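You operate a simulated robot arm through the tools that you are given. There is no shell and no other tool. Be economical: measure what you need, move in short steps, check, and stop when the job is done.

The job below is to be done with a simulated robot arm. You get a single attempt, and the scene is never put back.

Task
Open the wall port, push the sleeved red pipe in, crank the reel out to 5 and brake it.
Fine: push the pipe in up to its black sleeve, no further; the brake comes off before cranking; the rest of the rack stays.
Where things are to end (x, y in the base frame): sleeved red pipe within 20 mm of [480, -350].

The check looks at the end state, three seconds after you hand in, the way a careful person would. Anything else that was tipped, shoved, dropped, spilled or broken makes it a failure.

Robot
A 7-joint arm with a two-finger gripper, on a carriage that runs on a rail from [475, 261] to [-1085, -596] (x, y) and turns from -179 to 154 degrees about z. Base frame: it is fixed where the carriage stands at the start and does not move with it; the origin is on the floor, on the carriage's upright axis, x ahead of it, y to its left, z up; the surface under the hand at the start is at about z = 860. Units: mm, degrees, N and s.
With the tool pointing down near the work surface it reaches from about 340 to 780 mm from the robot's upright axis, wherever it stands. Its first joint turns from -166.0 to 166.0 degrees. Places, roughly: blue bleed button on the hose rack [-1100, -1000, 800]; blue slider [-1600, -1300, 900]; blue valve on the hose rack [-1000, -1200, 1100]; brake slider [200, -300, 900]; door of the wall port [500, -400, 900]; hose reel [300, -500, 1000]; lever of the blue end block [-1000, -1000, 1000]; lever of the blue slider [-1600, -1300, 1000]; lever of the red end block [0, -400, 1000]; lever of the red slider [-500, -700, 1000]; long mid blue pipe [-1000, -1000, 500]; long thin blue pipe [-1250, -1250, 500]; long thin red pipe [-1000, -1000, 1000]; long wide blue pipe [-750, -1000, 500]; mid-thin silver pipe [-1000, -1000, 1000]; purple faulty bin [-1500, -1250, 500]. Payload 2.45 kg.
The tool frame sits at the grasp point (the TCP): z along the fingers, y along the line on which they close. The tips reach 23 mm beyond it. Largest opening 72 mm; the body of the gripper starts 40 mm behind the TCP.
Orientation is that of the tool frame in the base frame, as [roll, pitch, yaw] about the fixed x, y, z axes, in that order (R = Rz(yaw) Ry(pitch) Rx(roll)). With the fingers straight down and closing along the base's y, the tool's x points along the base's -x, its y along +y and its z along -z.

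Tools
- The arm moves only by the tool arm_command. Its arguments are lists of equal length, an entry for each row: "rotation": the turn, a rotation vector about the base's x, y, z in degrees, a list of three; "travel": the shift along the base's x, y, z in cm, a list of three; "gripper": the gripper command, from -1 (shut) to 1 (fully open), values between in proportion. In form: {"rotation": [[rx, ry, rz], ...], "travel": [[dx, dy, dz], ...], "gripper": [gripper, ...]}. A call has 1 to 12 rows; each row shifts and turns the commanded pose from where the row before left it. Each row takes 0.2 s and may step no farther than 50 mm and 8.6 degrees from the row before; otherwise, or with a gripper value out of range, the whole call is refused. A pose out of reach is approached as far as the arm can. The call stops where the force on the tool passes 70 N (or 10 N more than at its start, if that is more) or the arm is blocked; 0.2 s more then pass. The fingers move at their own pace (about 72 mm/s each) and stop on an object; they squeeze with about 28 N. The grip force told is the motor's: it shows also when the fingers shut on nothing. Time passes only in rows, and 0.2 s behind the last, so rows that do not move let the fingers close. The reply holds the time, the measured pose of the TCP, the force on the tool along the base axes, the opening and the grip force, in the units named above and with some noise, with the torque about the TCP (base axes, N m) and any sound that the robot's microphone picked up.
- Cameras (640 x 400 px; columns grow to the right, rows downward): "scene" is now at [-41.3, 98.7, 1483.9]; the picture's right is [-0.97, -0.22, 0.00], its down [-0.13, 0.56, -0.82] and it looks along [0.18, -0.80, -0.58] (base axes); focal length 236 px, centre (320, 200). "wrist" rides on the gripper at [78, 17, -66] in the tool frame; the picture's right is [-0.22, 0.98, 0.00], its down [-0.56, -0.12, -0.82] and it looks along [-0.80, -0.18, 0.57] (tool axes); focal length 234 px, centre (320, 200).
- snapshot(camera): a new picture of that camera. It takes no simulated time.
- move_column(by): slides the trunk up (or, below 0, down) by that many mm; the arm and the scene camera ride with it, the base frame stays. It gives what a move gives, with no picture.
- steer(legs): drives the robot by 1 to 6 legs, each [ahead, left, turn to the left] in mm, mm and degrees, along the robot's own axes; the way and the turn of a leg run together, so that a leg with both is an arc; at most 1500 mm and 180 degrees a leg. The arm and the cameras ride along, it lands a little off, and it stops where it bumps. It keeps to its track: a leg is cut to what the track allows. It gives what a move gives.
- aim_head(pan, tilt): turns the head with the scene camera to pan (to the left, within 155 degrees either way) and tilt (down, from -29 to 69), counted from straight ahead of the robot. It gives what a move gives.
- probe_pixels(camera, pixels): for up to 12 pixels [column, row] of the newest picture of that camera ("zoom" is the newest enlarged one), the place [x, y, z] in the base frame of the surface seen there, good to about 2 mm. It takes no simulated time.
- close_up(camera, box): a new picture of the part [left, top, right, bottom] of that camera's present view, enlarged. It takes no simulated time.
- finish_job(): hands the job in; it is judged then, once.

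Work in short steps. Measure before you move; look again where a grasp or a placing could have gone wrong, and mend it. You have 80 turns and 68 pictures in all, those below and enlarged ones among them. Open the gripper and draw the arm clear of the work before you hand the job in, unless the task says otherwise; then end with one line.

The tools are called as a command line: name --argument value ..., lists and objects as JSON in quotes. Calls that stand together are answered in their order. arm_command: Moves the arm, as the interface text tells. Its arguments: {"type":"object","properties":{"rotation":{"type":"array","items":{"type":"array","items":{"type":"number"}}},"travel":{"type":"array","items":{"type":"array","items":{"type":"number"}}},"gripper":{"type":"array","items":{"type":"number"}}},"required":["rotation","travel","gripper"]} The other tools are called the same way: move_column (by) slides the trunk up or down; steer (legs) drives the base; aim_head (pan, tilt) turns the head that bears the scene camera; snapshot (camera) takes a picture; probe_pixels (camera, pixels) gives the place of the surface under pixels of a picture; close_up (camera, box) takes an enlarged picture of a part of a camera's view; finish_job () hands the job in.

At the start:

```text
t: 0.0
tcp_pos: [306.1, -260.6, 1325.8]
tcp_rot: [-180.0, 0.1, 179.9]
contact_force: [-0.3, -0.1, 0.1]
wrist_torque: [0.02, 0.01, -0.02]
opening: 71.9
finger_force: 0.0
trunk travel left (down, up): [-475.0, 115.0]
robot x, y, heading: [1.0, 2.2, -0.2]
head pan, tilt: [-77.1, 35.1]
```

scene: 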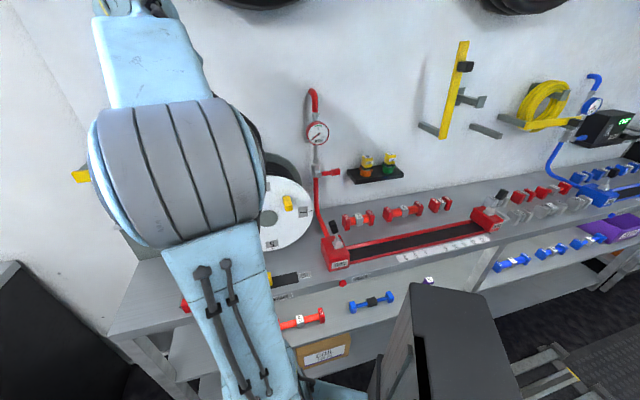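
wrist: 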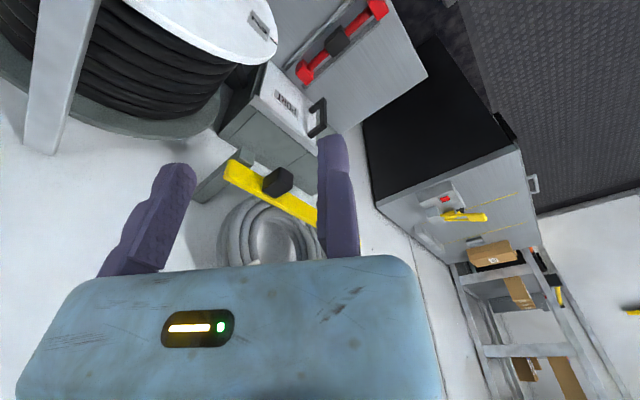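

The arm hides the wall port in the scene picture; the wrist picture shows the grey box with a black handle near (300,110) and the sleeved red pipe near (340,40). I enlarge the wrist view and probe there.

close_up --camera "wrist" --box '[180, 0, 440, 163]'

aim_head --pan -50 --tilt 35

snapshot --camera "scene"

```text
2.45 times, centred on (310, 82) of wrist
```

zoom: 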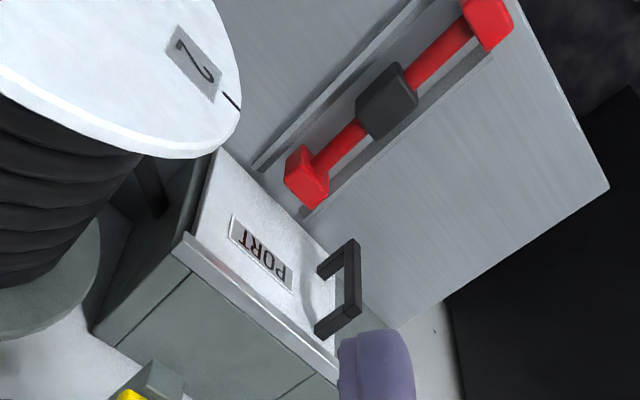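

```text
t: 0.9
tcp_pos: [305.8, -260.2, 1325.7]
tcp_rot: [179.9, 0.1, 179.9]
contact_force: [0.8, 0.4, -0.2]
wrist_torque: [0.02, -0.01, 0.02]
opening: 71.8
finger_force: 0.0
trunk travel left (down, up): [-475.0, 115.0]
robot x, y, heading: [1.8, -2.2, -0.1]
head pan, tilt: [-50.0, 35.0]
```

```text
64 pictures are left
```

scene: 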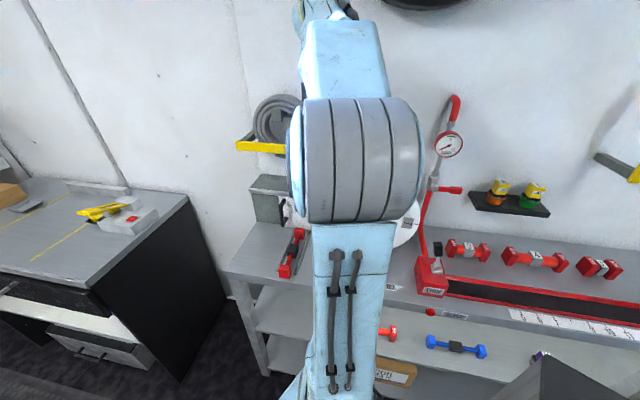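

The zoom shows the PORT door face with black handle at (345,290), the pipe from (300,175) to (490,20) with sleeve at (388,100). Probing these.

probe_pixels --camera "zoom" --pixels '[[352, 245], [350, 310], [185, 238], [225, 155], [262, 240], [325, 345], [306, 170], [335, 150], [388, 90], [440, 55], [490, 20], [570, 200]]'

probe_pixels --camera "wrist" --pixels '[[205, 15], [262, 25], [278, 182], [60, 60]]'

```text
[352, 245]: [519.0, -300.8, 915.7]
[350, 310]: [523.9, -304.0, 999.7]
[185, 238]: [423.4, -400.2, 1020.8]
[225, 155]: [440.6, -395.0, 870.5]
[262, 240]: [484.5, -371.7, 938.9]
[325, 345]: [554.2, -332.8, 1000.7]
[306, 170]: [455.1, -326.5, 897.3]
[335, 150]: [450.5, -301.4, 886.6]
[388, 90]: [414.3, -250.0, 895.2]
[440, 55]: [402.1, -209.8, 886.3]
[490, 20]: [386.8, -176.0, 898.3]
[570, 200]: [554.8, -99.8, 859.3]
```

```text
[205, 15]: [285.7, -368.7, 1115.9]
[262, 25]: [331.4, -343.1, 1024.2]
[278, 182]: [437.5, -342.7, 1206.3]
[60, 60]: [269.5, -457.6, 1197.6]
```

I need an unobstructed view of the port, pipe, reel and brake, so I turn the robot left with the arm and pan the head back toward the rack.

steer --legs '[[0, 0, 60]]'

aim_head --pan -115 --tilt 40

snapshot --camera "scene"

```text
t: 4.0
tcp_pos: [377.0, 137.0, 1325.8]
tcp_rot: [180.0, 0.2, -119.7]
contact_force: [0.5, 0.7, 0.0]
wrist_torque: [-0.03, -0.02, 0.02]
opening: 71.9
finger_force: 0.0
trunk travel left (down, up): [-475.0, 115.0]
robot x, y, heading: [-0.4, -1.9, 60.2]
head pan, tilt: [-50.0, 35.0]
```

```text
t: 5.3
tcp_pos: [378.2, 137.7, 1325.6]
tcp_rot: [-179.9, 0.2, -119.7]
contact_force: [-0.3, 0.1, -0.9]
wrist_torque: [-0.01, 0.02, -0.02]
opening: 72.1
finger_force: 0.0
trunk travel left (down, up): [-475.0, 115.0]
robot x, y, heading: [-0.4, 4.2, 60.4]
head pan, tilt: [-115.0, 40.0]
```

```text
63 pictures are left
```

scene: 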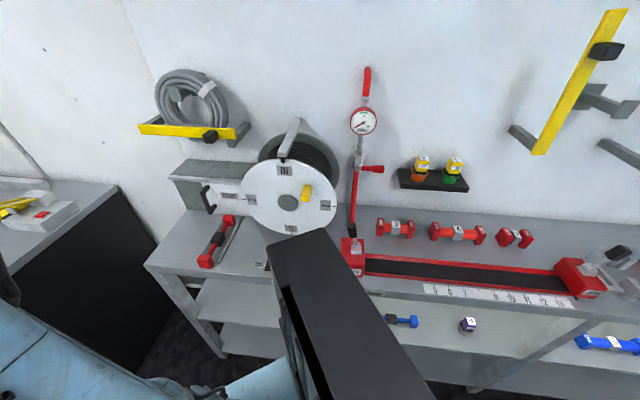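

The reel, port and pipe are now visible. I enlarge that area.

close_up --camera "scene" --box '[140, 130, 300, 290]'

close_up --camera "scene" --box '[230, 100, 390, 240]'

```text
2.50 times, centred on (220, 210) of scene
```

zoom: 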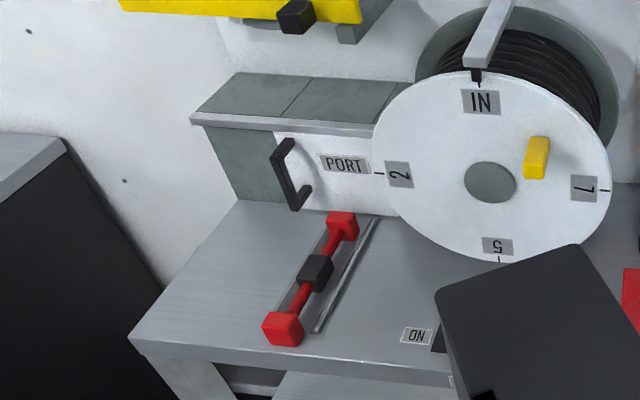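

```text
2.86 times, centred on (310, 170) of scene
```

zoom: 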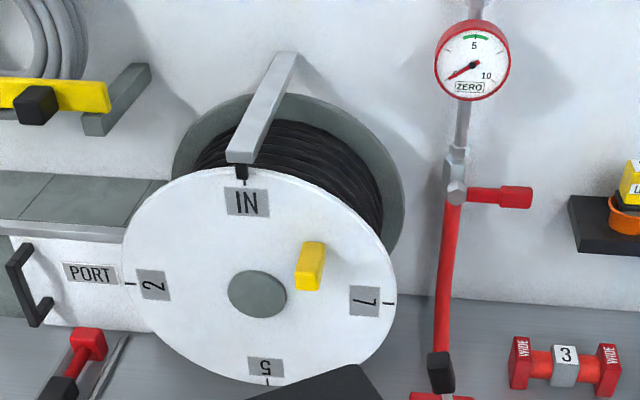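

I zoom tighter on the port to tell how the door moves (hinge or slide).

close_up --camera "scene" --box '[180, 150, 260, 220]'

```text
5.71 times, centred on (220, 185) of scene
```

zoom: 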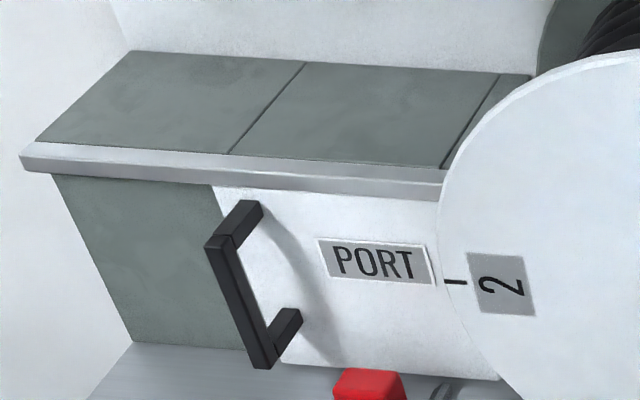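

The front rail extends left beyond the white door over the green front panel, so the door slides, leftward. I probe geometry.

probe_pixels --camera "zoom" --pixels '[[30, 165], [435, 185], [60, 185], [205, 195], [130, 335], [225, 200], [225, 260], [262, 355], [240, 345], [300, 60], [232, 150], [370, 380]]'

probe_pixels --camera "zoom" --pixels '[[252, 208], [290, 318], [300, 220], [420, 360], [475, 80], [445, 165], [255, 300], [215, 250], [242, 280]]'

```text
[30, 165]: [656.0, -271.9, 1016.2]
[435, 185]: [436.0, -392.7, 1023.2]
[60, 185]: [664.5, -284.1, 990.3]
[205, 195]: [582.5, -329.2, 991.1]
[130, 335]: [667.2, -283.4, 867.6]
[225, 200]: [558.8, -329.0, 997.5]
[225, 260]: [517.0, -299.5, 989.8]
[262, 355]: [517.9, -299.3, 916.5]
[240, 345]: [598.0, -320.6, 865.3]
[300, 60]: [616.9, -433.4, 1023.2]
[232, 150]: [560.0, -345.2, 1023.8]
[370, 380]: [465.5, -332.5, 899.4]
```

```text
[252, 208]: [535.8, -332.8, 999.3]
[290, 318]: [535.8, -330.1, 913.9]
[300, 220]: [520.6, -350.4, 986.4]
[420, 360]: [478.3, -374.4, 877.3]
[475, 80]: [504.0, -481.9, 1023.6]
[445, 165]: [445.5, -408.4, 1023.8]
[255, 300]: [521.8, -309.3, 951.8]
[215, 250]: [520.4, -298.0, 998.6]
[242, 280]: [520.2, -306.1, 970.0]
```

Door slides left along the wall direction u=(0.876,0.482); handle bar sits at about (520,-303), z 907–1003. Pipe axis is at s≈250 along that direction, perpendicular to the wall. I turn back, then yaw the tool by −61° so its closing line lies along the wall.

steer --legs '[[0, 0, -60.3]]'

arm_command --rotation '[[0, 0, -7.65], [0, 0, -7.65], [0, 0, -7.65], [0, 0, -7.65], [0, 0, -7.65], [0, 0, -7.65], [0, 0, -7.65], [0, 0, -7.65]]' --travel '[[2, 0, 0], [2, 0, 0], [2, 0, 0], [2, 0, 0], [2, 0, 0], [2, 0, 0], [2, 0, 0], [2, 0, 0]]' --gripper '[-1, -1, -1, -1, -1, -1, -1, -1]'

snapshot --camera "wrist"

aim_head --pan -75 --tilt 40

snapshot --camera "scene"

```text
t: 8.4
tcp_pos: [307.0, -259.4, 1324.9]
tcp_rot: [180.0, 0.0, -179.9]
contact_force: [0.4, 0.6, 0.0]
wrist_torque: [0.0, 0.0, -0.01]
opening: 72.1
finger_force: 0.0
trunk travel left (down, up): [-475.0, 115.0]
robot x, y, heading: [0.2, 0.1, -0.1]
head pan, tilt: [-115.0, 40.0]
```

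```text
t: 10.2
tcp_pos: [466.5, -259.3, 1326.0]
tcp_rot: [-180.0, 0.1, 118.6]
contact_force: [1.0, 0.0, -0.1]
wrist_torque: [0.02, -0.03, -0.02]
opening: 0.1
finger_force: 28.1
trunk travel left (down, up): [-475.0, 115.0]
robot x, y, heading: [-1.4, -0.7, -0.1]
head pan, tilt: [-115.0, 40.0]
```

```text
59 pictures are left
```

wrist: 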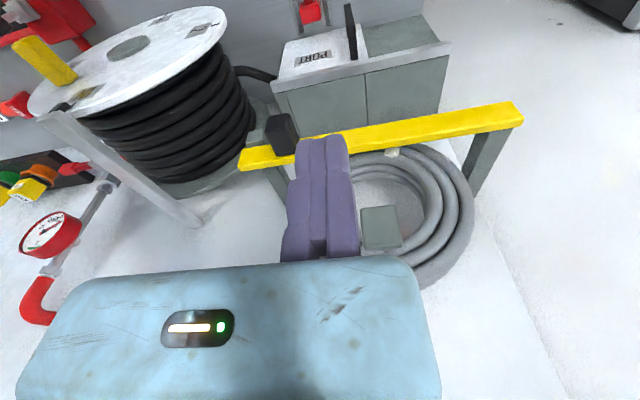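

```text
t: 11.3
tcp_pos: [465.8, -257.7, 1325.3]
tcp_rot: [-180.0, 0.1, 118.8]
contact_force: [0.5, -0.6, -1.1]
wrist_torque: [-0.04, 0.01, 0.0]
opening: 0.2
finger_force: 28.3
trunk travel left (down, up): [-475.0, 115.0]
robot x, y, heading: [-2.5, 0.7, -0.3]
head pan, tilt: [-75.0, 40.0]
```

```text
58 pictures are left
```

scene: 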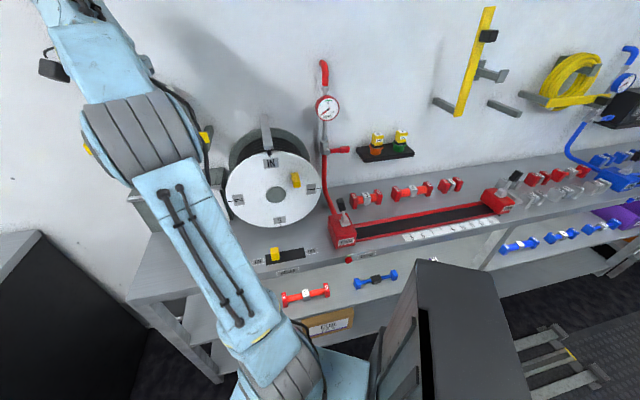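

The yellow hook bar over the port may obstruct a straight-down approach; I probe it, the brake and the reel.

probe_pixels --camera "wrist" --pixels '[[260, 155], [280, 130], [400, 132], [510, 112], [440, 45], [420, 230], [352, 30]]'

close_up --camera "scene" --box '[215, 110, 375, 290]'

```text
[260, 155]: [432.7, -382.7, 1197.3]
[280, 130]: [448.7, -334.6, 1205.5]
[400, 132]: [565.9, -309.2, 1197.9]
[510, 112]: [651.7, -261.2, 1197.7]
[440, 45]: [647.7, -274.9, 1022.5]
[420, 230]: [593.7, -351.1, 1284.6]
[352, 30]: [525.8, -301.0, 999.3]
```

```text
2.22 times, centred on (295, 200) of scene
```

zoom: 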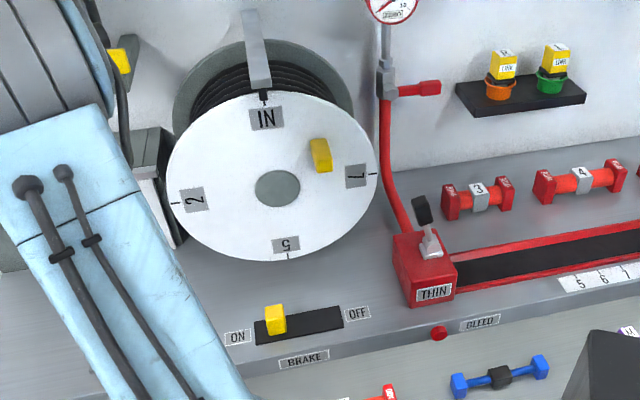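

The hook bar (d≈−543 at z≈1200) rules out a vertical tool at the handle, so I tilt the fingers 45° toward the wall, then descend in front of the port.

arm_command --rotation '[[-6.57, -3.615, 0], [-6.57, -3.615, 0], [-6.57, -3.615, 0], [-6.57, -3.615, 0], [-6.57, -3.615, 0], [-6.57, -3.615, 0]]' --travel '[[0, 0, 0], [0, 0, 0], [0, 0, 0], [0, 0, 0], [0, 0, -1], [0, 0, -2]]' --gripper '[-1, -1, -1, -1, -1, -1]'

arm_command --rotation '[[0, 0, 0], [0, 0, 0], [0, 0, 0], [0, 0, 0], [0, 0, 0], [0, 0, 0], [0, 0, 0], [0, 0, 0]]' --travel '[[0, 0, -4.2], [0, 0, -4.2], [0, 0, -4.2], [0, 0, -4.2], [0, 0, -4.2], [0, 0, -4.2], [0, 0, -4.2], [0, 0, -4.2]]' --gripper '[-1, -1, -1, -1, -1, -1, -1, -1]'

snapshot --camera "wrist"

```text
t: 12.7
tcp_pos: [467.2, -260.0, 1294.4]
tcp_rot: [179.9, 45.1, 118.9]
contact_force: [-0.3, -0.2, -0.1]
wrist_torque: [0.01, -0.02, -0.04]
opening: 0.0
finger_force: 27.8
trunk travel left (down, up): [-475.0, 115.0]
robot x, y, heading: [-0.8, -0.4, -0.2]
head pan, tilt: [-75.0, 40.0]
```

```text
t: 14.5
tcp_pos: [466.1, -260.7, 957.4]
tcp_rot: [179.8, 45.0, 118.7]
contact_force: [-0.2, -0.9, 0.1]
wrist_torque: [-0.02, 0.0, 0.0]
opening: 0.0
finger_force: 28.1
trunk travel left (down, up): [-475.0, 115.0]
robot x, y, heading: [0.3, 2.0, 0.0]
head pan, tilt: [-75.0, 40.0]
```

```text
56 pictures are left
```

wrist: 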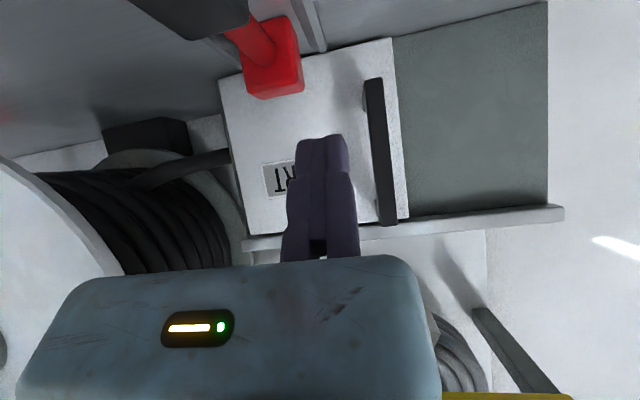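

The picture confirms the door slides right-in-image (u direction) with fingers (320,190) beside the bar (380,150). I move in 65 mm toward the wall, then push along u.

arm_command --rotation '[[0, 0, 0], [0, 0, 0], [0, 0, 0], [0, 0, 0], [0, 0, 0]]' --travel '[[1.58, -2.87, 0], [1.58, -2.87, 0], [0, 0, 0], [0.876, 0.482, 0], [0.876, 0.482, 0]]' --gripper '[-1, -1, -1, -1, -1]'

snapshot --camera "wrist"

```text
t: 15.7
tcp_pos: [515.0, -307.5, 960.4]
tcp_rot: [179.9, 45.1, 118.7]
contact_force: [-0.2, -0.8, 0.0]
wrist_torque: [0.0, 0.0, 0.0]
opening: 0.1
finger_force: 27.9
trunk travel left (down, up): [-475.0, 115.0]
robot x, y, heading: [1.9, -4.3, -0.1]
head pan, tilt: [-75.0, 40.0]
```

```text
55 pictures are left
```

wrist: 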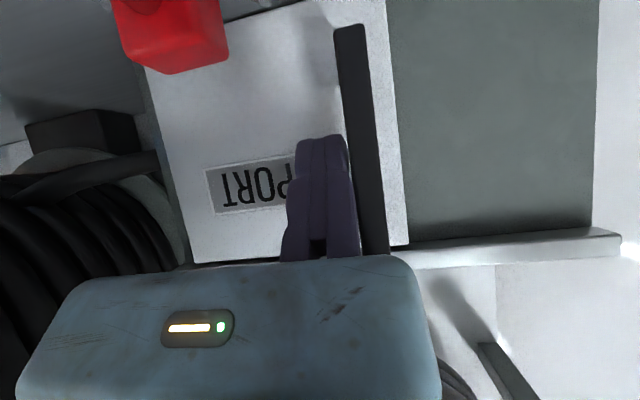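

Fingers are just beside the bar. I push the door along u in 15 mm rows.

arm_command --rotation '[[0, 0, 0], [0, 0, 0], [0, 0, 0], [0, 0, 0], [0, 0, 0], [0, 0, 0], [0, 0, 0], [0, 0, 0]]' --travel '[[1.314, 0.723, 0], [1.314, 0.723, 0], [1.314, 0.723, 0], [1.314, 0.723, 0], [1.314, 0.723, 0], [1.314, 0.723, 0], [1.314, 0.723, 0], [1.314, 0.723, 0]]' --gripper '[-1, -1, -1, -1, -1, -1, -1, -1]'

snapshot --camera "wrist"

```text
t: 17.6
tcp_pos: [607.1, -261.9, 956.3]
tcp_rot: [-179.2, 44.7, 117.8]
contact_force: [-13.2, -5.6, 0.5]
wrist_torque: [0.14, -0.33, 0.14]
opening: 0.2
finger_force: 27.8
trunk travel left (down, up): [-475.0, 115.0]
robot x, y, heading: [-0.2, -0.8, -0.2]
head pan, tilt: [-75.0, 40.0]
stopped in row 8: the force on the tool passed its limit at 73 N (the readings are from after the stop); the commanded pose is now the measured one
```

```text
54 pictures are left
```

wrist: 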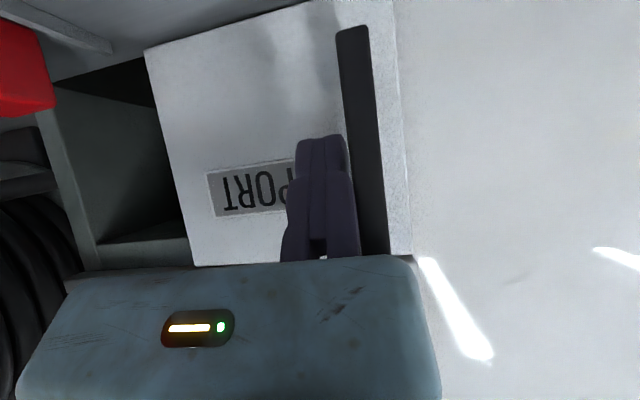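

The door hit its stop and the port is open (dark cavity at (100,110)). I back off from the handle, retreat from the wall, and reduce the tilt to 20°.

arm_command --rotation '[[0, 0, 0], [0, 0, 0], [0, 0, 0], [0, 0, 0], [0, 0, 0], [7.3, 4.01, 0], [7.3, 4.01, 0], [7.3, 4.01, 0]]' --travel '[[-1.3, -0.72, 0], [-1.93, 3.5, 0], [-1.93, 3.5, 0], [-1.93, 3.5, 0], [-1.93, 3.5, 1], [-3.5, -1.9, 3], [-3.5, -1.9, 3], [-3.5, -1.9, 3]]' --gripper '[-1, -1, -1, -1, -1, -1, -1, -1]'

snapshot --camera "wrist"

snapshot --camera "scene"

```text
t: 19.4
tcp_pos: [417.8, -179.6, 1056.6]
tcp_rot: [-179.0, 19.7, 118.1]
contact_force: [0.6, 0.5, 0.2]
wrist_torque: [0.01, 0.01, -0.05]
opening: 0.2
finger_force: 28.3
trunk travel left (down, up): [-475.0, 115.0]
robot x, y, heading: [-0.9, -0.6, -0.3]
head pan, tilt: [-75.0, 40.0]
```

```text
53 pictures are left
```

wrist: 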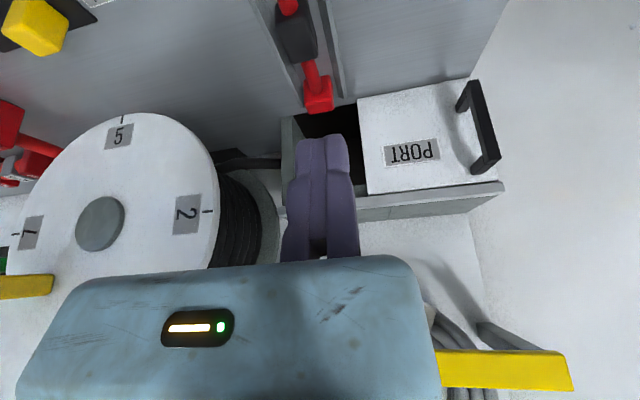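

```text
52 pictures are left
```

scene: 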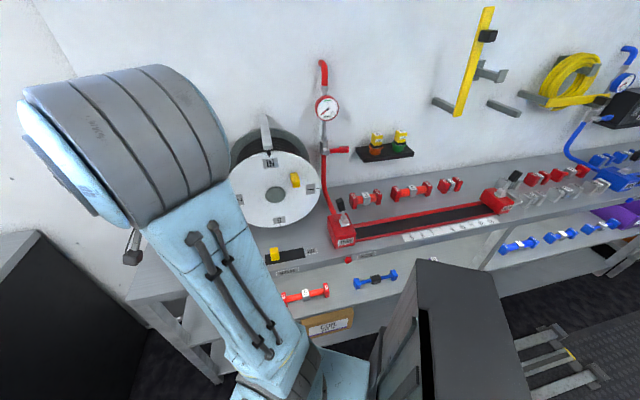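

Probing the pipe and cavity edges in the wrist picture.

probe_pixels --camera "wrist" --pixels '[[308, 100], [332, 98], [318, 85], [312, 62], [283, 30], [318, 45], [300, 50], [292, 6], [284, 130], [361, 110], [368, 190], [335, 60]]'

close_up --camera "scene" --box '[225, 110, 345, 290]'

```text
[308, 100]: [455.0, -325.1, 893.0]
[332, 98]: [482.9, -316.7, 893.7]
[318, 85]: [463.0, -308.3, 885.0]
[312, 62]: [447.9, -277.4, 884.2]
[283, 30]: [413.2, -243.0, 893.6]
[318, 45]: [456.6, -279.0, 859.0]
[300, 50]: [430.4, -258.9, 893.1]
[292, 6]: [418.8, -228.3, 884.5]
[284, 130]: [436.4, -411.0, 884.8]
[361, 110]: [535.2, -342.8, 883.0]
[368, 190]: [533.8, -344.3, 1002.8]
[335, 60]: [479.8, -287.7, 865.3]
```

```text
2.22 times, centred on (285, 200) of scene
```

zoom: 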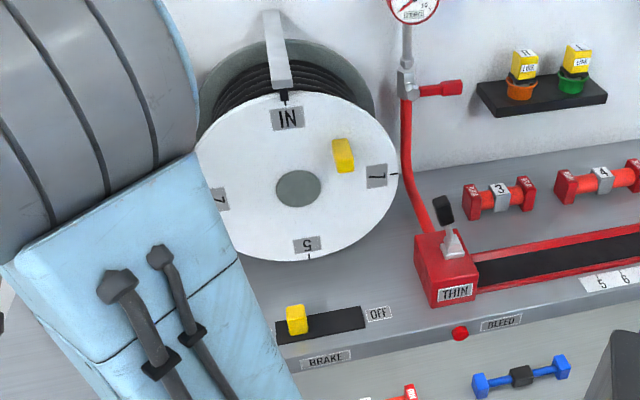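

Pipe axis at s≈257, outer end face near d≈−328. I position the closed fingers behind it at d≈−290 and lower to z 898.

arm_command --rotation '[[0, 0, 0], [0, 0, 0], [0, 0, 0], [0, 0, 0], [0, 0, 0], [0, 0, 0]]' --travel '[[-2.65, 2.5, 0], [-2.65, 2.5, 0], [0, 0, -3.9], [0, 0, -3.9], [0, 0, -3.9], [0, 0, -3.9]]' --gripper '[-1, -1, -1, -1, -1, -1]'

snapshot --camera "wrist"

```text
t: 20.8
tcp_pos: [363.0, -129.3, 898.8]
tcp_rot: [-178.9, 19.8, 118.3]
contact_force: [-0.3, 0.1, 0.2]
wrist_torque: [-0.01, -0.04, 0.02]
opening: 0.0
finger_force: 28.0
trunk travel left (down, up): [-475.0, 115.0]
robot x, y, heading: [-3.4, -1.3, -0.2]
head pan, tilt: [-75.0, 40.0]
```

```text
50 pictures are left
```

wrist: 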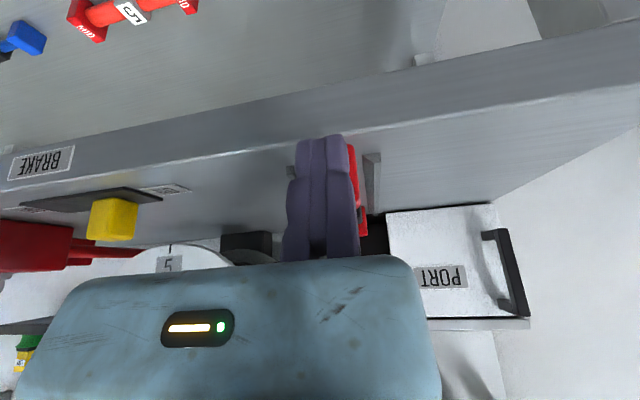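

Aligned behind the pipe. I push 100 mm toward the wall in 12.5 mm rows.

arm_command --rotation '[[0, 0, 0], [0, 0, 0], [0, 0, 0], [0, 0, 0], [0, 0, 0], [0, 0, 0], [0, 0, 0], [0, 0, 0]]' --travel '[[0.6025, -1.095, 0], [0.6025, -1.095, 0], [0.6025, -1.095, 0], [0.6025, -1.095, 0], [0.6025, -1.095, 0], [0.6025, -1.095, 0], [0.6025, -1.095, 0], [0.6025, -1.095, 0]]' --gripper '[-1, -1, -1, -1, -1, -1, -1, -1]'

snapshot --camera "wrist"

snapshot --camera "scene"

```text
t: 22.6
tcp_pos: [411.0, -219.0, 900.3]
tcp_rot: [-178.9, 19.7, 118.2]
contact_force: [-0.7, 0.0, -0.6]
wrist_torque: [-0.02, -0.01, 0.01]
opening: 0.1
finger_force: 28.5
trunk travel left (down, up): [-475.0, 115.0]
robot x, y, heading: [-4.9, 1.6, -0.2]
head pan, tilt: [-75.0, 40.0]
```

```text
49 pictures are left
```

wrist: 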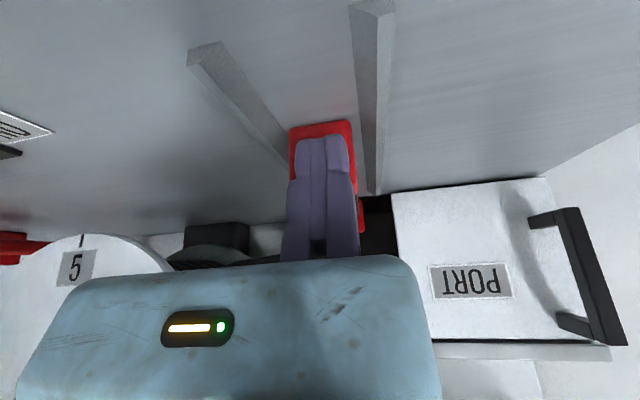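

```text
48 pictures are left
```

scene: 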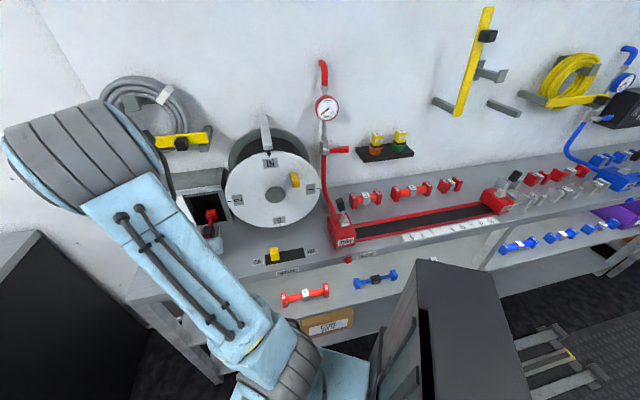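

The pipe follows the fingers between the rails. I zoom the scene on the port to measure the sleeve.

close_up --camera "scene" --box '[170, 170, 250, 250]'

probe_pixels --camera "wrist" --pixels '[[320, 128], [294, 150], [352, 150]]'

```text
5.00 times, centred on (210, 210) of scene
```

zoom: 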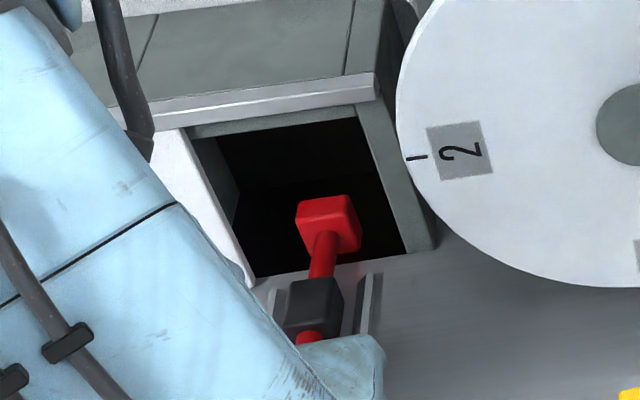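

```text
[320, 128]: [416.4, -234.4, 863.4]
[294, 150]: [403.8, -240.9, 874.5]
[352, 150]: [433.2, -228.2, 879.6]
```

probe_pixels --camera "zoom" --pixels '[[312, 281], [297, 300], [320, 308], [310, 326], [325, 278], [265, 284], [395, 256], [420, 249], [335, 200], [325, 270], [305, 333]]'

```text
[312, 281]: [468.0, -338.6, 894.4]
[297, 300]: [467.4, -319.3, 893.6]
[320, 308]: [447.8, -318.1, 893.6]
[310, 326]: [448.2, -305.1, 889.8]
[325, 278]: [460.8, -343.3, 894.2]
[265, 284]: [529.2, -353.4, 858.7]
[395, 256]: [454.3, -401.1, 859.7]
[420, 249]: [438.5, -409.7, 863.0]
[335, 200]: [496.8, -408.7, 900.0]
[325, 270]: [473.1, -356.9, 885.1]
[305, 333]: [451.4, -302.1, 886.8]
```

Sleeve front is at d≈−523, port face at ≈−567, target centre d=−538 (sleeve now centred −503). I push 38 mm more.

arm_command --rotation '[[0, 0, 0], [0, 0, 0], [0, 0, 0], [0, 0, 0]]' --travel '[[0.458, -0.832, 0], [0.458, -0.832, 0], [0.458, -0.832, 0], [0.458, -0.832, 0]]' --gripper '[-1, -1, -1, -1]'

close_up --camera "scene" --box '[170, 170, 250, 250]'

```text
t: 23.6
tcp_pos: [429.9, -253.0, 900.2]
tcp_rot: [-178.9, 19.8, 118.3]
contact_force: [0.0, -0.2, 0.2]
wrist_torque: [0.01, 0.0, -0.05]
opening: 0.1
finger_force: 28.1
trunk travel left (down, up): [-475.0, 115.0]
robot x, y, heading: [-1.6, -0.1, -0.0]
head pan, tilt: [-75.0, 40.0]
```

```text
5.00 times, centred on (210, 210) of scene
```

zoom: 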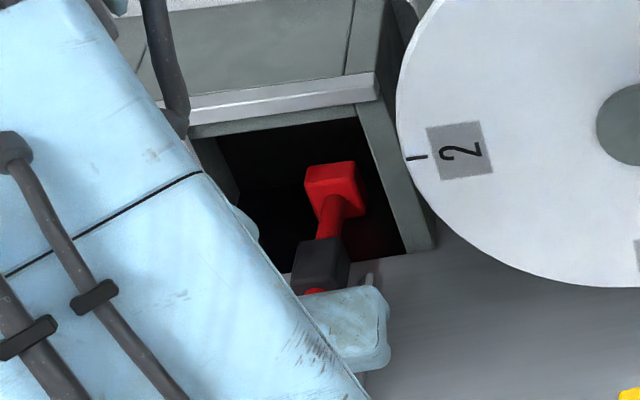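

probe_pixels --camera "zoom" --pixels '[[320, 240], [337, 238], [305, 262], [330, 268], [310, 285], [290, 276], [400, 254]]'

```text
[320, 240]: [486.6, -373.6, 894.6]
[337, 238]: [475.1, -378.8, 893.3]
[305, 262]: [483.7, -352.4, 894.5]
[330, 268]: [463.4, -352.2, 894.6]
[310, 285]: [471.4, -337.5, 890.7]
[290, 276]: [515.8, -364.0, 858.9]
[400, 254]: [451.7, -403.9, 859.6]
```

Sleeve front is at d≈−561, right at the port mouth, centre ≈(475,−354): good. I retreat and raise the hand, then view the brake and reel.

arm_command --rotation '[[0, 0, 0], [0, 0, 0], [0, 0, 0], [0, 0, 0], [0, 0, 0], [0, 0, 0], [0, 0, 0]]' --travel '[[-1.9, 3.5, 0], [-1.9, 3.5, 0], [-1.9, 3.5, 2], [-0.5, 0.9, 4.5], [0, 0, 4.5], [0, 0, 4.5], [0, 0, 4.5]]' --gripper '[-1, -1, -1, -1, -1, -1, -1]'

close_up --camera "scene" --box '[190, 100, 350, 290]'

snapshot --camera "wrist"

```text
t: 25.2
tcp_pos: [367.9, -135.3, 1101.4]
tcp_rot: [-178.8, 19.7, 118.1]
contact_force: [0.5, 1.0, 0.8]
wrist_torque: [-0.01, 0.06, 0.04]
opening: 0.0
finger_force: 28.1
trunk travel left (down, up): [-475.0, 115.0]
robot x, y, heading: [-1.1, -1.3, -0.1]
head pan, tilt: [-75.0, 40.0]
```

```text
2.11 times, centred on (270, 195) of scene
```

zoom: 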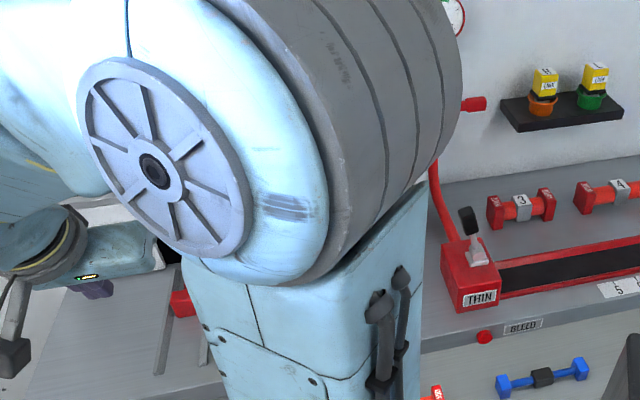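

```text
44 pictures are left
```

wrist: 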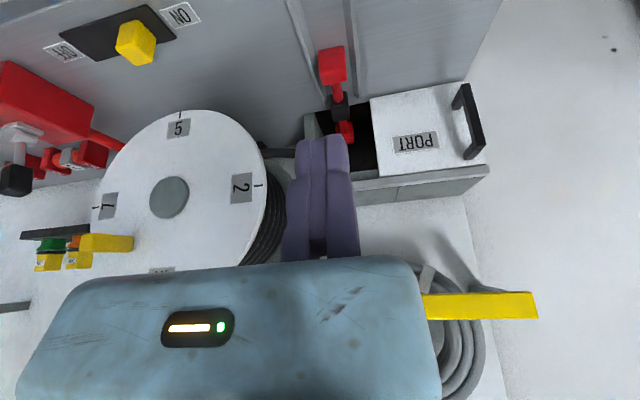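

Wrist view shows the brake knob at (135,45) near ON with OFF at (65,50), and the reel. I enlarge and probe.

close_up --camera "wrist" --box '[40, 0, 280, 150]'

probe_pixels --camera "wrist" --pixels '[[168, 195], [178, 128], [240, 188], [105, 205], [86, 243], [125, 242], [268, 190], [180, 112], [122, 160], [332, 50], [338, 100]]'

```text
2.67 times, centred on (160, 75) of wrist
```

zoom: 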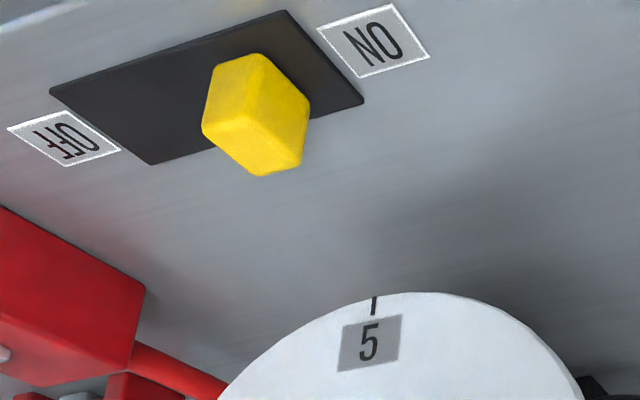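

```text
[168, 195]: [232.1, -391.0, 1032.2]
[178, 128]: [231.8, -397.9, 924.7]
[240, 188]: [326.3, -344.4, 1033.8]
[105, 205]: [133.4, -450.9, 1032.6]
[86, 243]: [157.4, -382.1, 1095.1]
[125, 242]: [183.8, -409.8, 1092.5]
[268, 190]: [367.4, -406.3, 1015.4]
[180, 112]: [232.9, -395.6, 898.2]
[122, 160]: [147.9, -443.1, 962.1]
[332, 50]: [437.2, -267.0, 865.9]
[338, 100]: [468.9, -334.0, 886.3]
```

Reel centre ≈ s 11, z 1032, disc face at d≈−460, crank knob protruding to d≈−410 at upper right. Now I probe the brake on the zoom.

probe_pixels --camera "zoom" --pixels '[[230, 90], [285, 90], [250, 140], [258, 60], [280, 165], [60, 90], [150, 160], [285, 15], [358, 100], [215, 70], [305, 110], [205, 125]]'

close_up --camera "wrist" --box '[70, 215, 150, 265]'

```text
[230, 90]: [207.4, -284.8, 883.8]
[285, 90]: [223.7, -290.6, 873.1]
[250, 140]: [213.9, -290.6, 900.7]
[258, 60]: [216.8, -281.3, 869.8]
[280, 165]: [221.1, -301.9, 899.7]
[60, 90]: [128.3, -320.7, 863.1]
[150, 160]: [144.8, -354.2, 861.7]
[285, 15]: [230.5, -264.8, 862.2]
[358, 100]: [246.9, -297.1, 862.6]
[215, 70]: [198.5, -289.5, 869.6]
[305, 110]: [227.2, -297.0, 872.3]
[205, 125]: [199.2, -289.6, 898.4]
```

```text
8.00 times, centred on (110, 240) of wrist
```

zoom: 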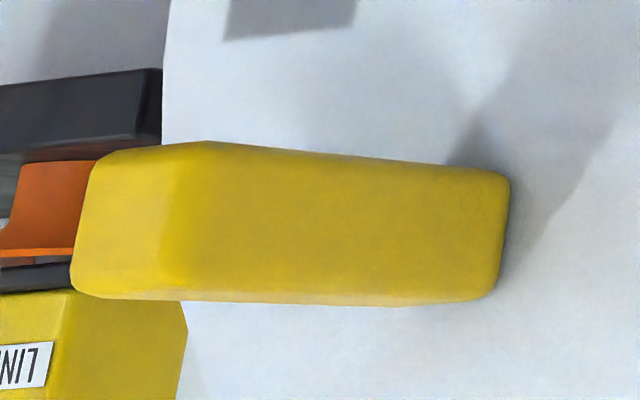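

Brake knob: centre s≈45, d≈−361, 22 mm wide, top z 901; OFF lies ~59 mm along −u. It is close to the minimum reach, so I drive 150 mm along the rail first.

steer --legs '[[131.4, 72.3, 0]]'

```text
t: 26.6
tcp_pos: [501.8, -63.2, 1100.1]
tcp_rot: [-178.9, 19.6, 118.3]
contact_force: [-0.2, 0.5, 0.2]
wrist_torque: [0.02, -0.04, 0.0]
opening: 0.0
finger_force: 28.3
trunk travel left (down, up): [-475.0, 115.0]
robot x, y, heading: [130.4, 74.3, -0.2]
head pan, tilt: [-75.0, 40.0]
```

I move over the brake knob to z 960 with the fingers part open.

arm_command --rotation '[[0, 0, 0], [0, 0, 0], [0, 0, 0], [0, 0, 0], [0, 0, 0], [0, 0, 0], [0, 0, 0], [0, 0, 0], [0, 0, 0], [0, 0, 0], [0, 0, 0]]' --travel '[[-3.605, -2.89, 0], [-3.605, -2.89, 0], [-3.605, -2.89, 0], [-3.605, -2.89, 0], [-3.605, -2.89, 0], [-3.605, -2.89, 0], [-3.605, -2.89, 0], [-3.605, -2.89, 0], [0, 0, -4.5], [0, 0, -4.5], [0, 0, -4.5]]' --gripper '[-1, -1, -1, -1, 0.22, 0.22, 0.22, 0.22, 0.22, 0.22, 0.22]'

snapshot --camera "wrist"

```text
t: 29.0
tcp_pos: [210.1, -296.5, 964.8]
tcp_rot: [-178.9, 19.8, 117.7]
contact_force: [5.9, -0.8, -0.5]
wrist_torque: [-0.04, 0.35, -0.02]
opening: 43.8
finger_force: 0.0
trunk travel left (down, up): [-475.0, 115.0]
robot x, y, heading: [130.0, 72.0, -0.1]
head pan, tilt: [-75.0, 40.0]
```

```text
41 pictures are left
```

wrist: 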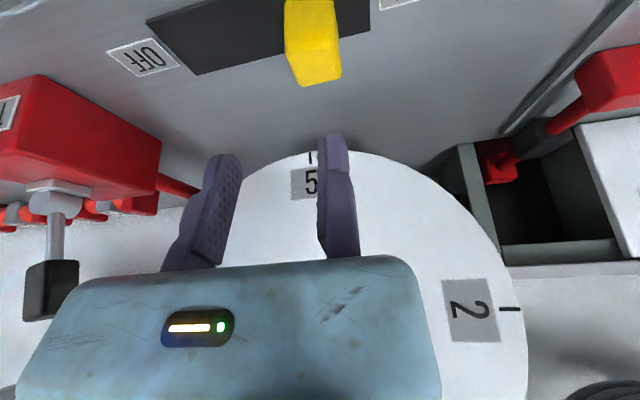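

There's a small 6 N side force; I check with the scene camera and an idle row before continuing.

arm_command --rotation '[[0, 0, 0]]' --travel '[[0, 0, 0]]' --gripper '[0.22]'

aim_head --pan -90 --tilt 40

snapshot --camera "scene"

```text
t: 29.4
tcp_pos: [213.7, -294.2, 964.3]
tcp_rot: [-178.9, 19.7, 118.2]
contact_force: [-0.8, -0.4, -0.4]
wrist_torque: [0.01, -0.01, 0.02]
opening: 44.0
finger_force: 0.0
trunk travel left (down, up): [-475.0, 115.0]
robot x, y, heading: [133.2, 71.8, -0.4]
head pan, tilt: [-75.0, 40.0]
```

```text
t: 30.1
tcp_pos: [212.7, -295.5, 964.3]
tcp_rot: [-179.0, 19.7, 118.2]
contact_force: [-0.5, -0.1, -0.2]
wrist_torque: [0.0, -0.01, -0.01]
opening: 44.1
finger_force: 0.1
trunk travel left (down, up): [-475.0, 115.0]
robot x, y, heading: [134.2, 74.1, -0.2]
head pan, tilt: [-90.0, 40.0]
```

```text
40 pictures are left
```

scene: 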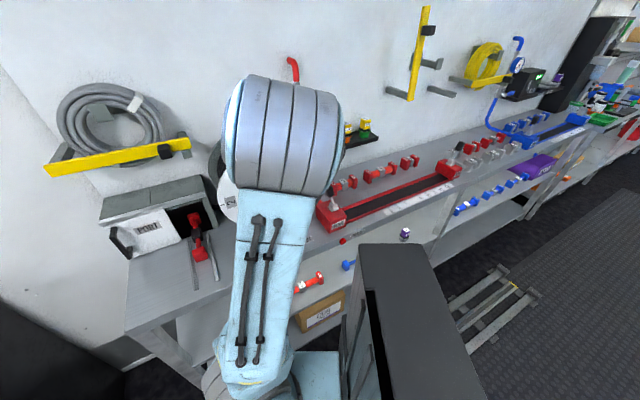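

Force was transient. I lower to z≈894, straddling the knob.

arm_command --rotation '[[0, 0, 0], [0, 0, 0]]' --travel '[[-0.1, 0.4, -3.5], [-0.1, 0.0, -3.4]]' --gripper '[0.22, 0.22]'

snapshot --camera "wrist"

```text
t: 30.6
tcp_pos: [210.2, -292.6, 927.3]
tcp_rot: [-178.0, 20.5, 118.3]
contact_force: [-5.3, 12.0, 37.9]
wrist_torque: [0.35, 0.02, -0.1]
opening: 44.0
finger_force: 0.0
out of reach, approached as far as the arm can: row 2
trunk travel left (down, up): [-475.0, 115.0]
robot x, y, heading: [132.0, 73.8, -0.1]
head pan, tilt: [-90.0, 40.0]
stopped in row 2: the force on the tool passed its limit at 96 N (the readings are from after the stop); the commanded pose is now the measured one
```

```text
39 pictures are left
```

wrist: 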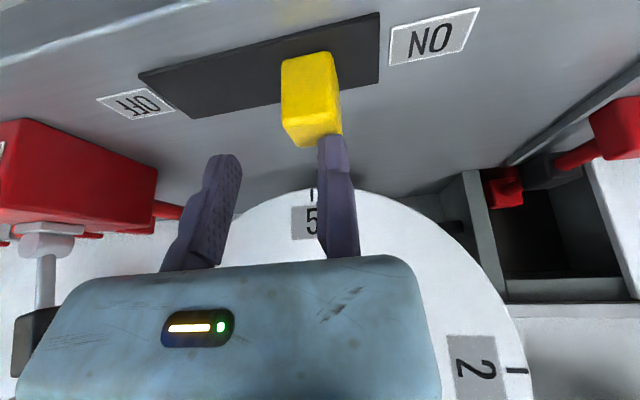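

I check contact: enlarge the fingertip area and take an idle reading.

arm_command --rotation '[[0, 0, 0]]' --travel '[[0, 0, 0.3]]' --gripper '[0.22]'

close_up --camera "wrist" --box '[160, 20, 400, 170]'

close_up --camera "scene" --box '[160, 60, 480, 380]'

```text
t: 31.0
tcp_pos: [210.5, -293.6, 926.8]
tcp_rot: [-178.4, 20.3, 118.4]
contact_force: [-0.7, 4.0, 10.8]
wrist_torque: [0.08, 0.0, 0.03]
opening: 43.8
finger_force: 0.1
trunk travel left (down, up): [-475.0, 115.0]
robot x, y, heading: [131.4, 68.8, -0.3]
head pan, tilt: [-90.0, 40.0]
```

```text
2.67 times, centred on (280, 95) of wrist
```

zoom: 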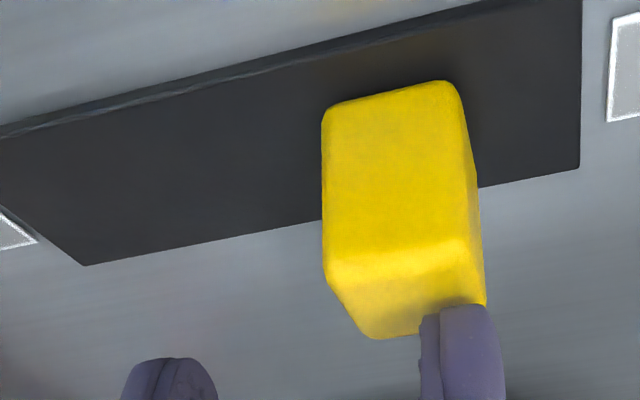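

```text
1.25 times, centred on (320, 220) of scene
```

zoom: 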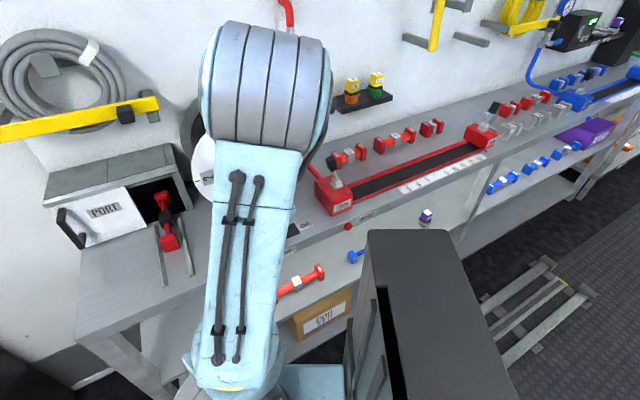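

The right finger rests on the knob's top corner. I raise a bit and probe the knob and finger tips.

arm_command --rotation '[[0, 0, 0], [0, 0, 0]]' --travel '[[0, 0, 1.5], [0, 0, 0]]' --gripper '[0.22, 0.22]'

close_up --camera "wrist" --box '[160, 20, 400, 170]'

```text
t: 31.6
tcp_pos: [209.8, -294.5, 943.8]
tcp_rot: [-178.3, 20.4, 118.3]
contact_force: [0.1, 0.8, -0.7]
wrist_torque: [0.0, 0.02, -0.02]
opening: 44.0
finger_force: 0.1
trunk travel left (down, up): [-475.0, 115.0]
robot x, y, heading: [131.1, 74.4, -0.3]
head pan, tilt: [-90.0, 40.0]
```

```text
2.67 times, centred on (280, 95) of wrist
```

zoom: 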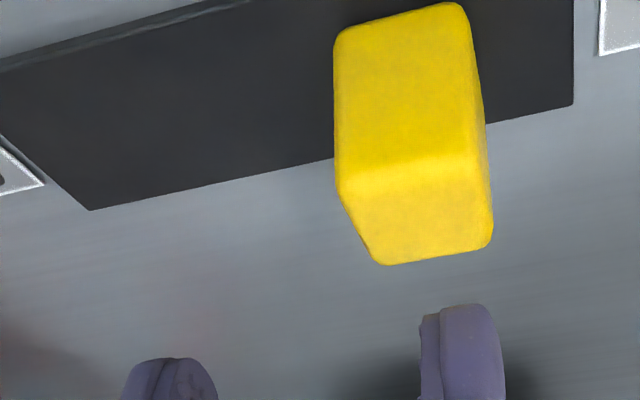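

probe_pixels --camera "zoom" --pixels '[[345, 180], [480, 170], [375, 255], [485, 240], [345, 40], [460, 15], [432, 320], [475, 315], [160, 370], [190, 370], [430, 160]]'

```text
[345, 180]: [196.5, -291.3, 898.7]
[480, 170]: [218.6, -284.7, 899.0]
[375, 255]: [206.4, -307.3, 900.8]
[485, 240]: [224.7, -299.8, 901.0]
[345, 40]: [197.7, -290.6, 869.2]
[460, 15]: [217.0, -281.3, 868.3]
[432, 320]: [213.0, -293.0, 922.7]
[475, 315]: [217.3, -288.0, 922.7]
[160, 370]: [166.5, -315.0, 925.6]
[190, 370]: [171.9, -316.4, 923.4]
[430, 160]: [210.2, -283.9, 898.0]
```

Only the left finger moves; the right pad stays at the TCP. So I shift 17 mm along u so the knob sits between the pads, then lower.

arm_command --rotation '[[0, 0, 0], [0, 0, 0], [0, 0, 0]]' --travel '[[1.35, 1.17, 0], [0, 0, -2.5], [0, 0, -2.3]]' --gripper '[0.22, 0.22, 0.22]'

close_up --camera "wrist" --box '[160, 20, 400, 170]'

```text
t: 32.4
tcp_pos: [221.2, -282.1, 907.7]
tcp_rot: [-178.1, 19.7, 118.2]
contact_force: [0.5, 0.1, -0.4]
wrist_torque: [-0.03, 0.0, 0.0]
opening: 43.5
finger_force: 0.0
out of reach, approached as far as the arm can: row 3
trunk travel left (down, up): [-475.0, 115.0]
robot x, y, heading: [129.5, 69.5, -0.2]
head pan, tilt: [-90.0, 40.0]
```

```text
2.67 times, centred on (280, 95) of wrist
```

zoom: 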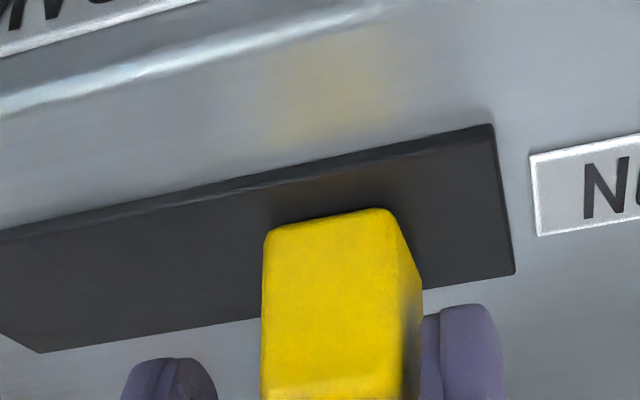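

Knob is now between the pads. The arm is at its reach limit, so I lower the trunk 12 mm and close.

move_column --by -12

arm_command --rotation '[[0, 0, 0], [0, 0, 0], [0, 0, 0]]' --travel '[[0, 0, 0], [0, 0, 0], [0, 0, 0]]' --gripper '[-1, -1, -1]'

close_up --camera "wrist" --box '[160, 20, 400, 170]'

```text
t: 33.0
tcp_pos: [222.2, -282.0, 895.7]
tcp_rot: [-178.1, 19.8, 118.4]
contact_force: [-0.4, -1.2, -0.4]
wrist_torque: [0.01, -0.02, -0.02]
opening: 44.1
finger_force: 0.1
trunk travel left (down, up): [-463.0, 127.0]
robot x, y, heading: [130.5, 70.4, -0.1]
head pan, tilt: [-90.0, 40.0]
```

```text
t: 33.8
tcp_pos: [219.9, -282.9, 894.6]
tcp_rot: [-178.1, 19.6, 118.2]
contact_force: [-16.5, -9.8, 1.9]
wrist_torque: [0.43, -0.56, 0.41]
opening: 26.8
finger_force: 45.0
trunk travel left (down, up): [-463.0, 127.0]
robot x, y, heading: [131.1, 72.4, -0.0]
head pan, tilt: [-90.0, 40.0]
```

```text
2.67 times, centred on (280, 95) of wrist
```

zoom: 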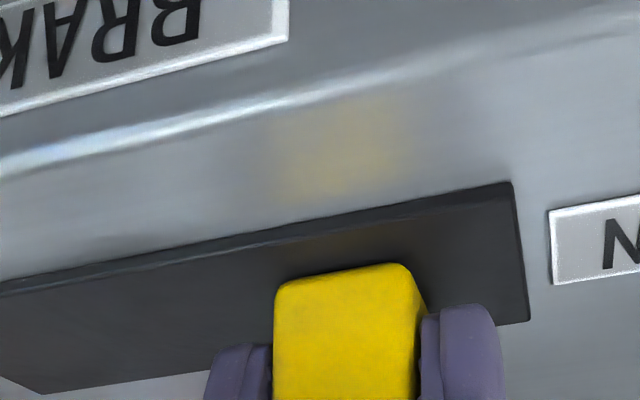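

Knob gripped. I slide it along −u toward OFF.

arm_command --rotation '[[0, 0, 0], [0, 0, 0], [0, 0, 0], [0, 0, 0], [0, 0, 0], [0, 0, 0]]' --travel '[[-0.876, -0.482, 0], [-0.876, -0.482, 0], [-0.876, -0.482, 0], [-0.876, -0.482, 0], [-0.876, -0.482, 0], [-0.876, -0.482, 0]]' --gripper '[-1, -1, -1, -1, -1, -1]'

snapshot --camera "wrist"

```text
t: 35.2
tcp_pos: [169.2, -311.5, 894.7]
tcp_rot: [-178.1, 19.9, 118.3]
contact_force: [-1.8, -0.6, 18.8]
wrist_torque: [0.69, -0.77, 0.54]
opening: 26.6
finger_force: 45.6
trunk travel left (down, up): [-463.0, 127.0]
robot x, y, heading: [132.6, 72.8, -0.2]
head pan, tilt: [-90.0, 40.0]
```

```text
33 pictures are left
```

wrist: 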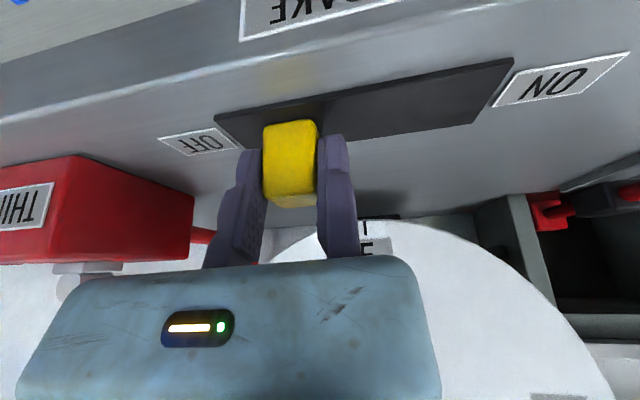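

Knob is now near OFF. I nudge a few more mm to feel the stop.

arm_command --rotation '[[0, 0, 0], [0, 0, 0]]' --travel '[[-0.35, -0.193, 0], [-0.35, -0.193, 0]]' --gripper '[-1, -1]'

```text
t: 35.8
tcp_pos: [167.0, -312.1, 894.6]
tcp_rot: [-178.1, 19.9, 118.7]
contact_force: [26.9, 20.7, 21.4]
wrist_torque: [-0.07, -2.52, 0.39]
opening: 26.2
finger_force: 44.9
trunk travel left (down, up): [-463.0, 127.0]
robot x, y, heading: [132.4, 73.1, 0.3]
head pan, tilt: [-90.0, 40.0]
```

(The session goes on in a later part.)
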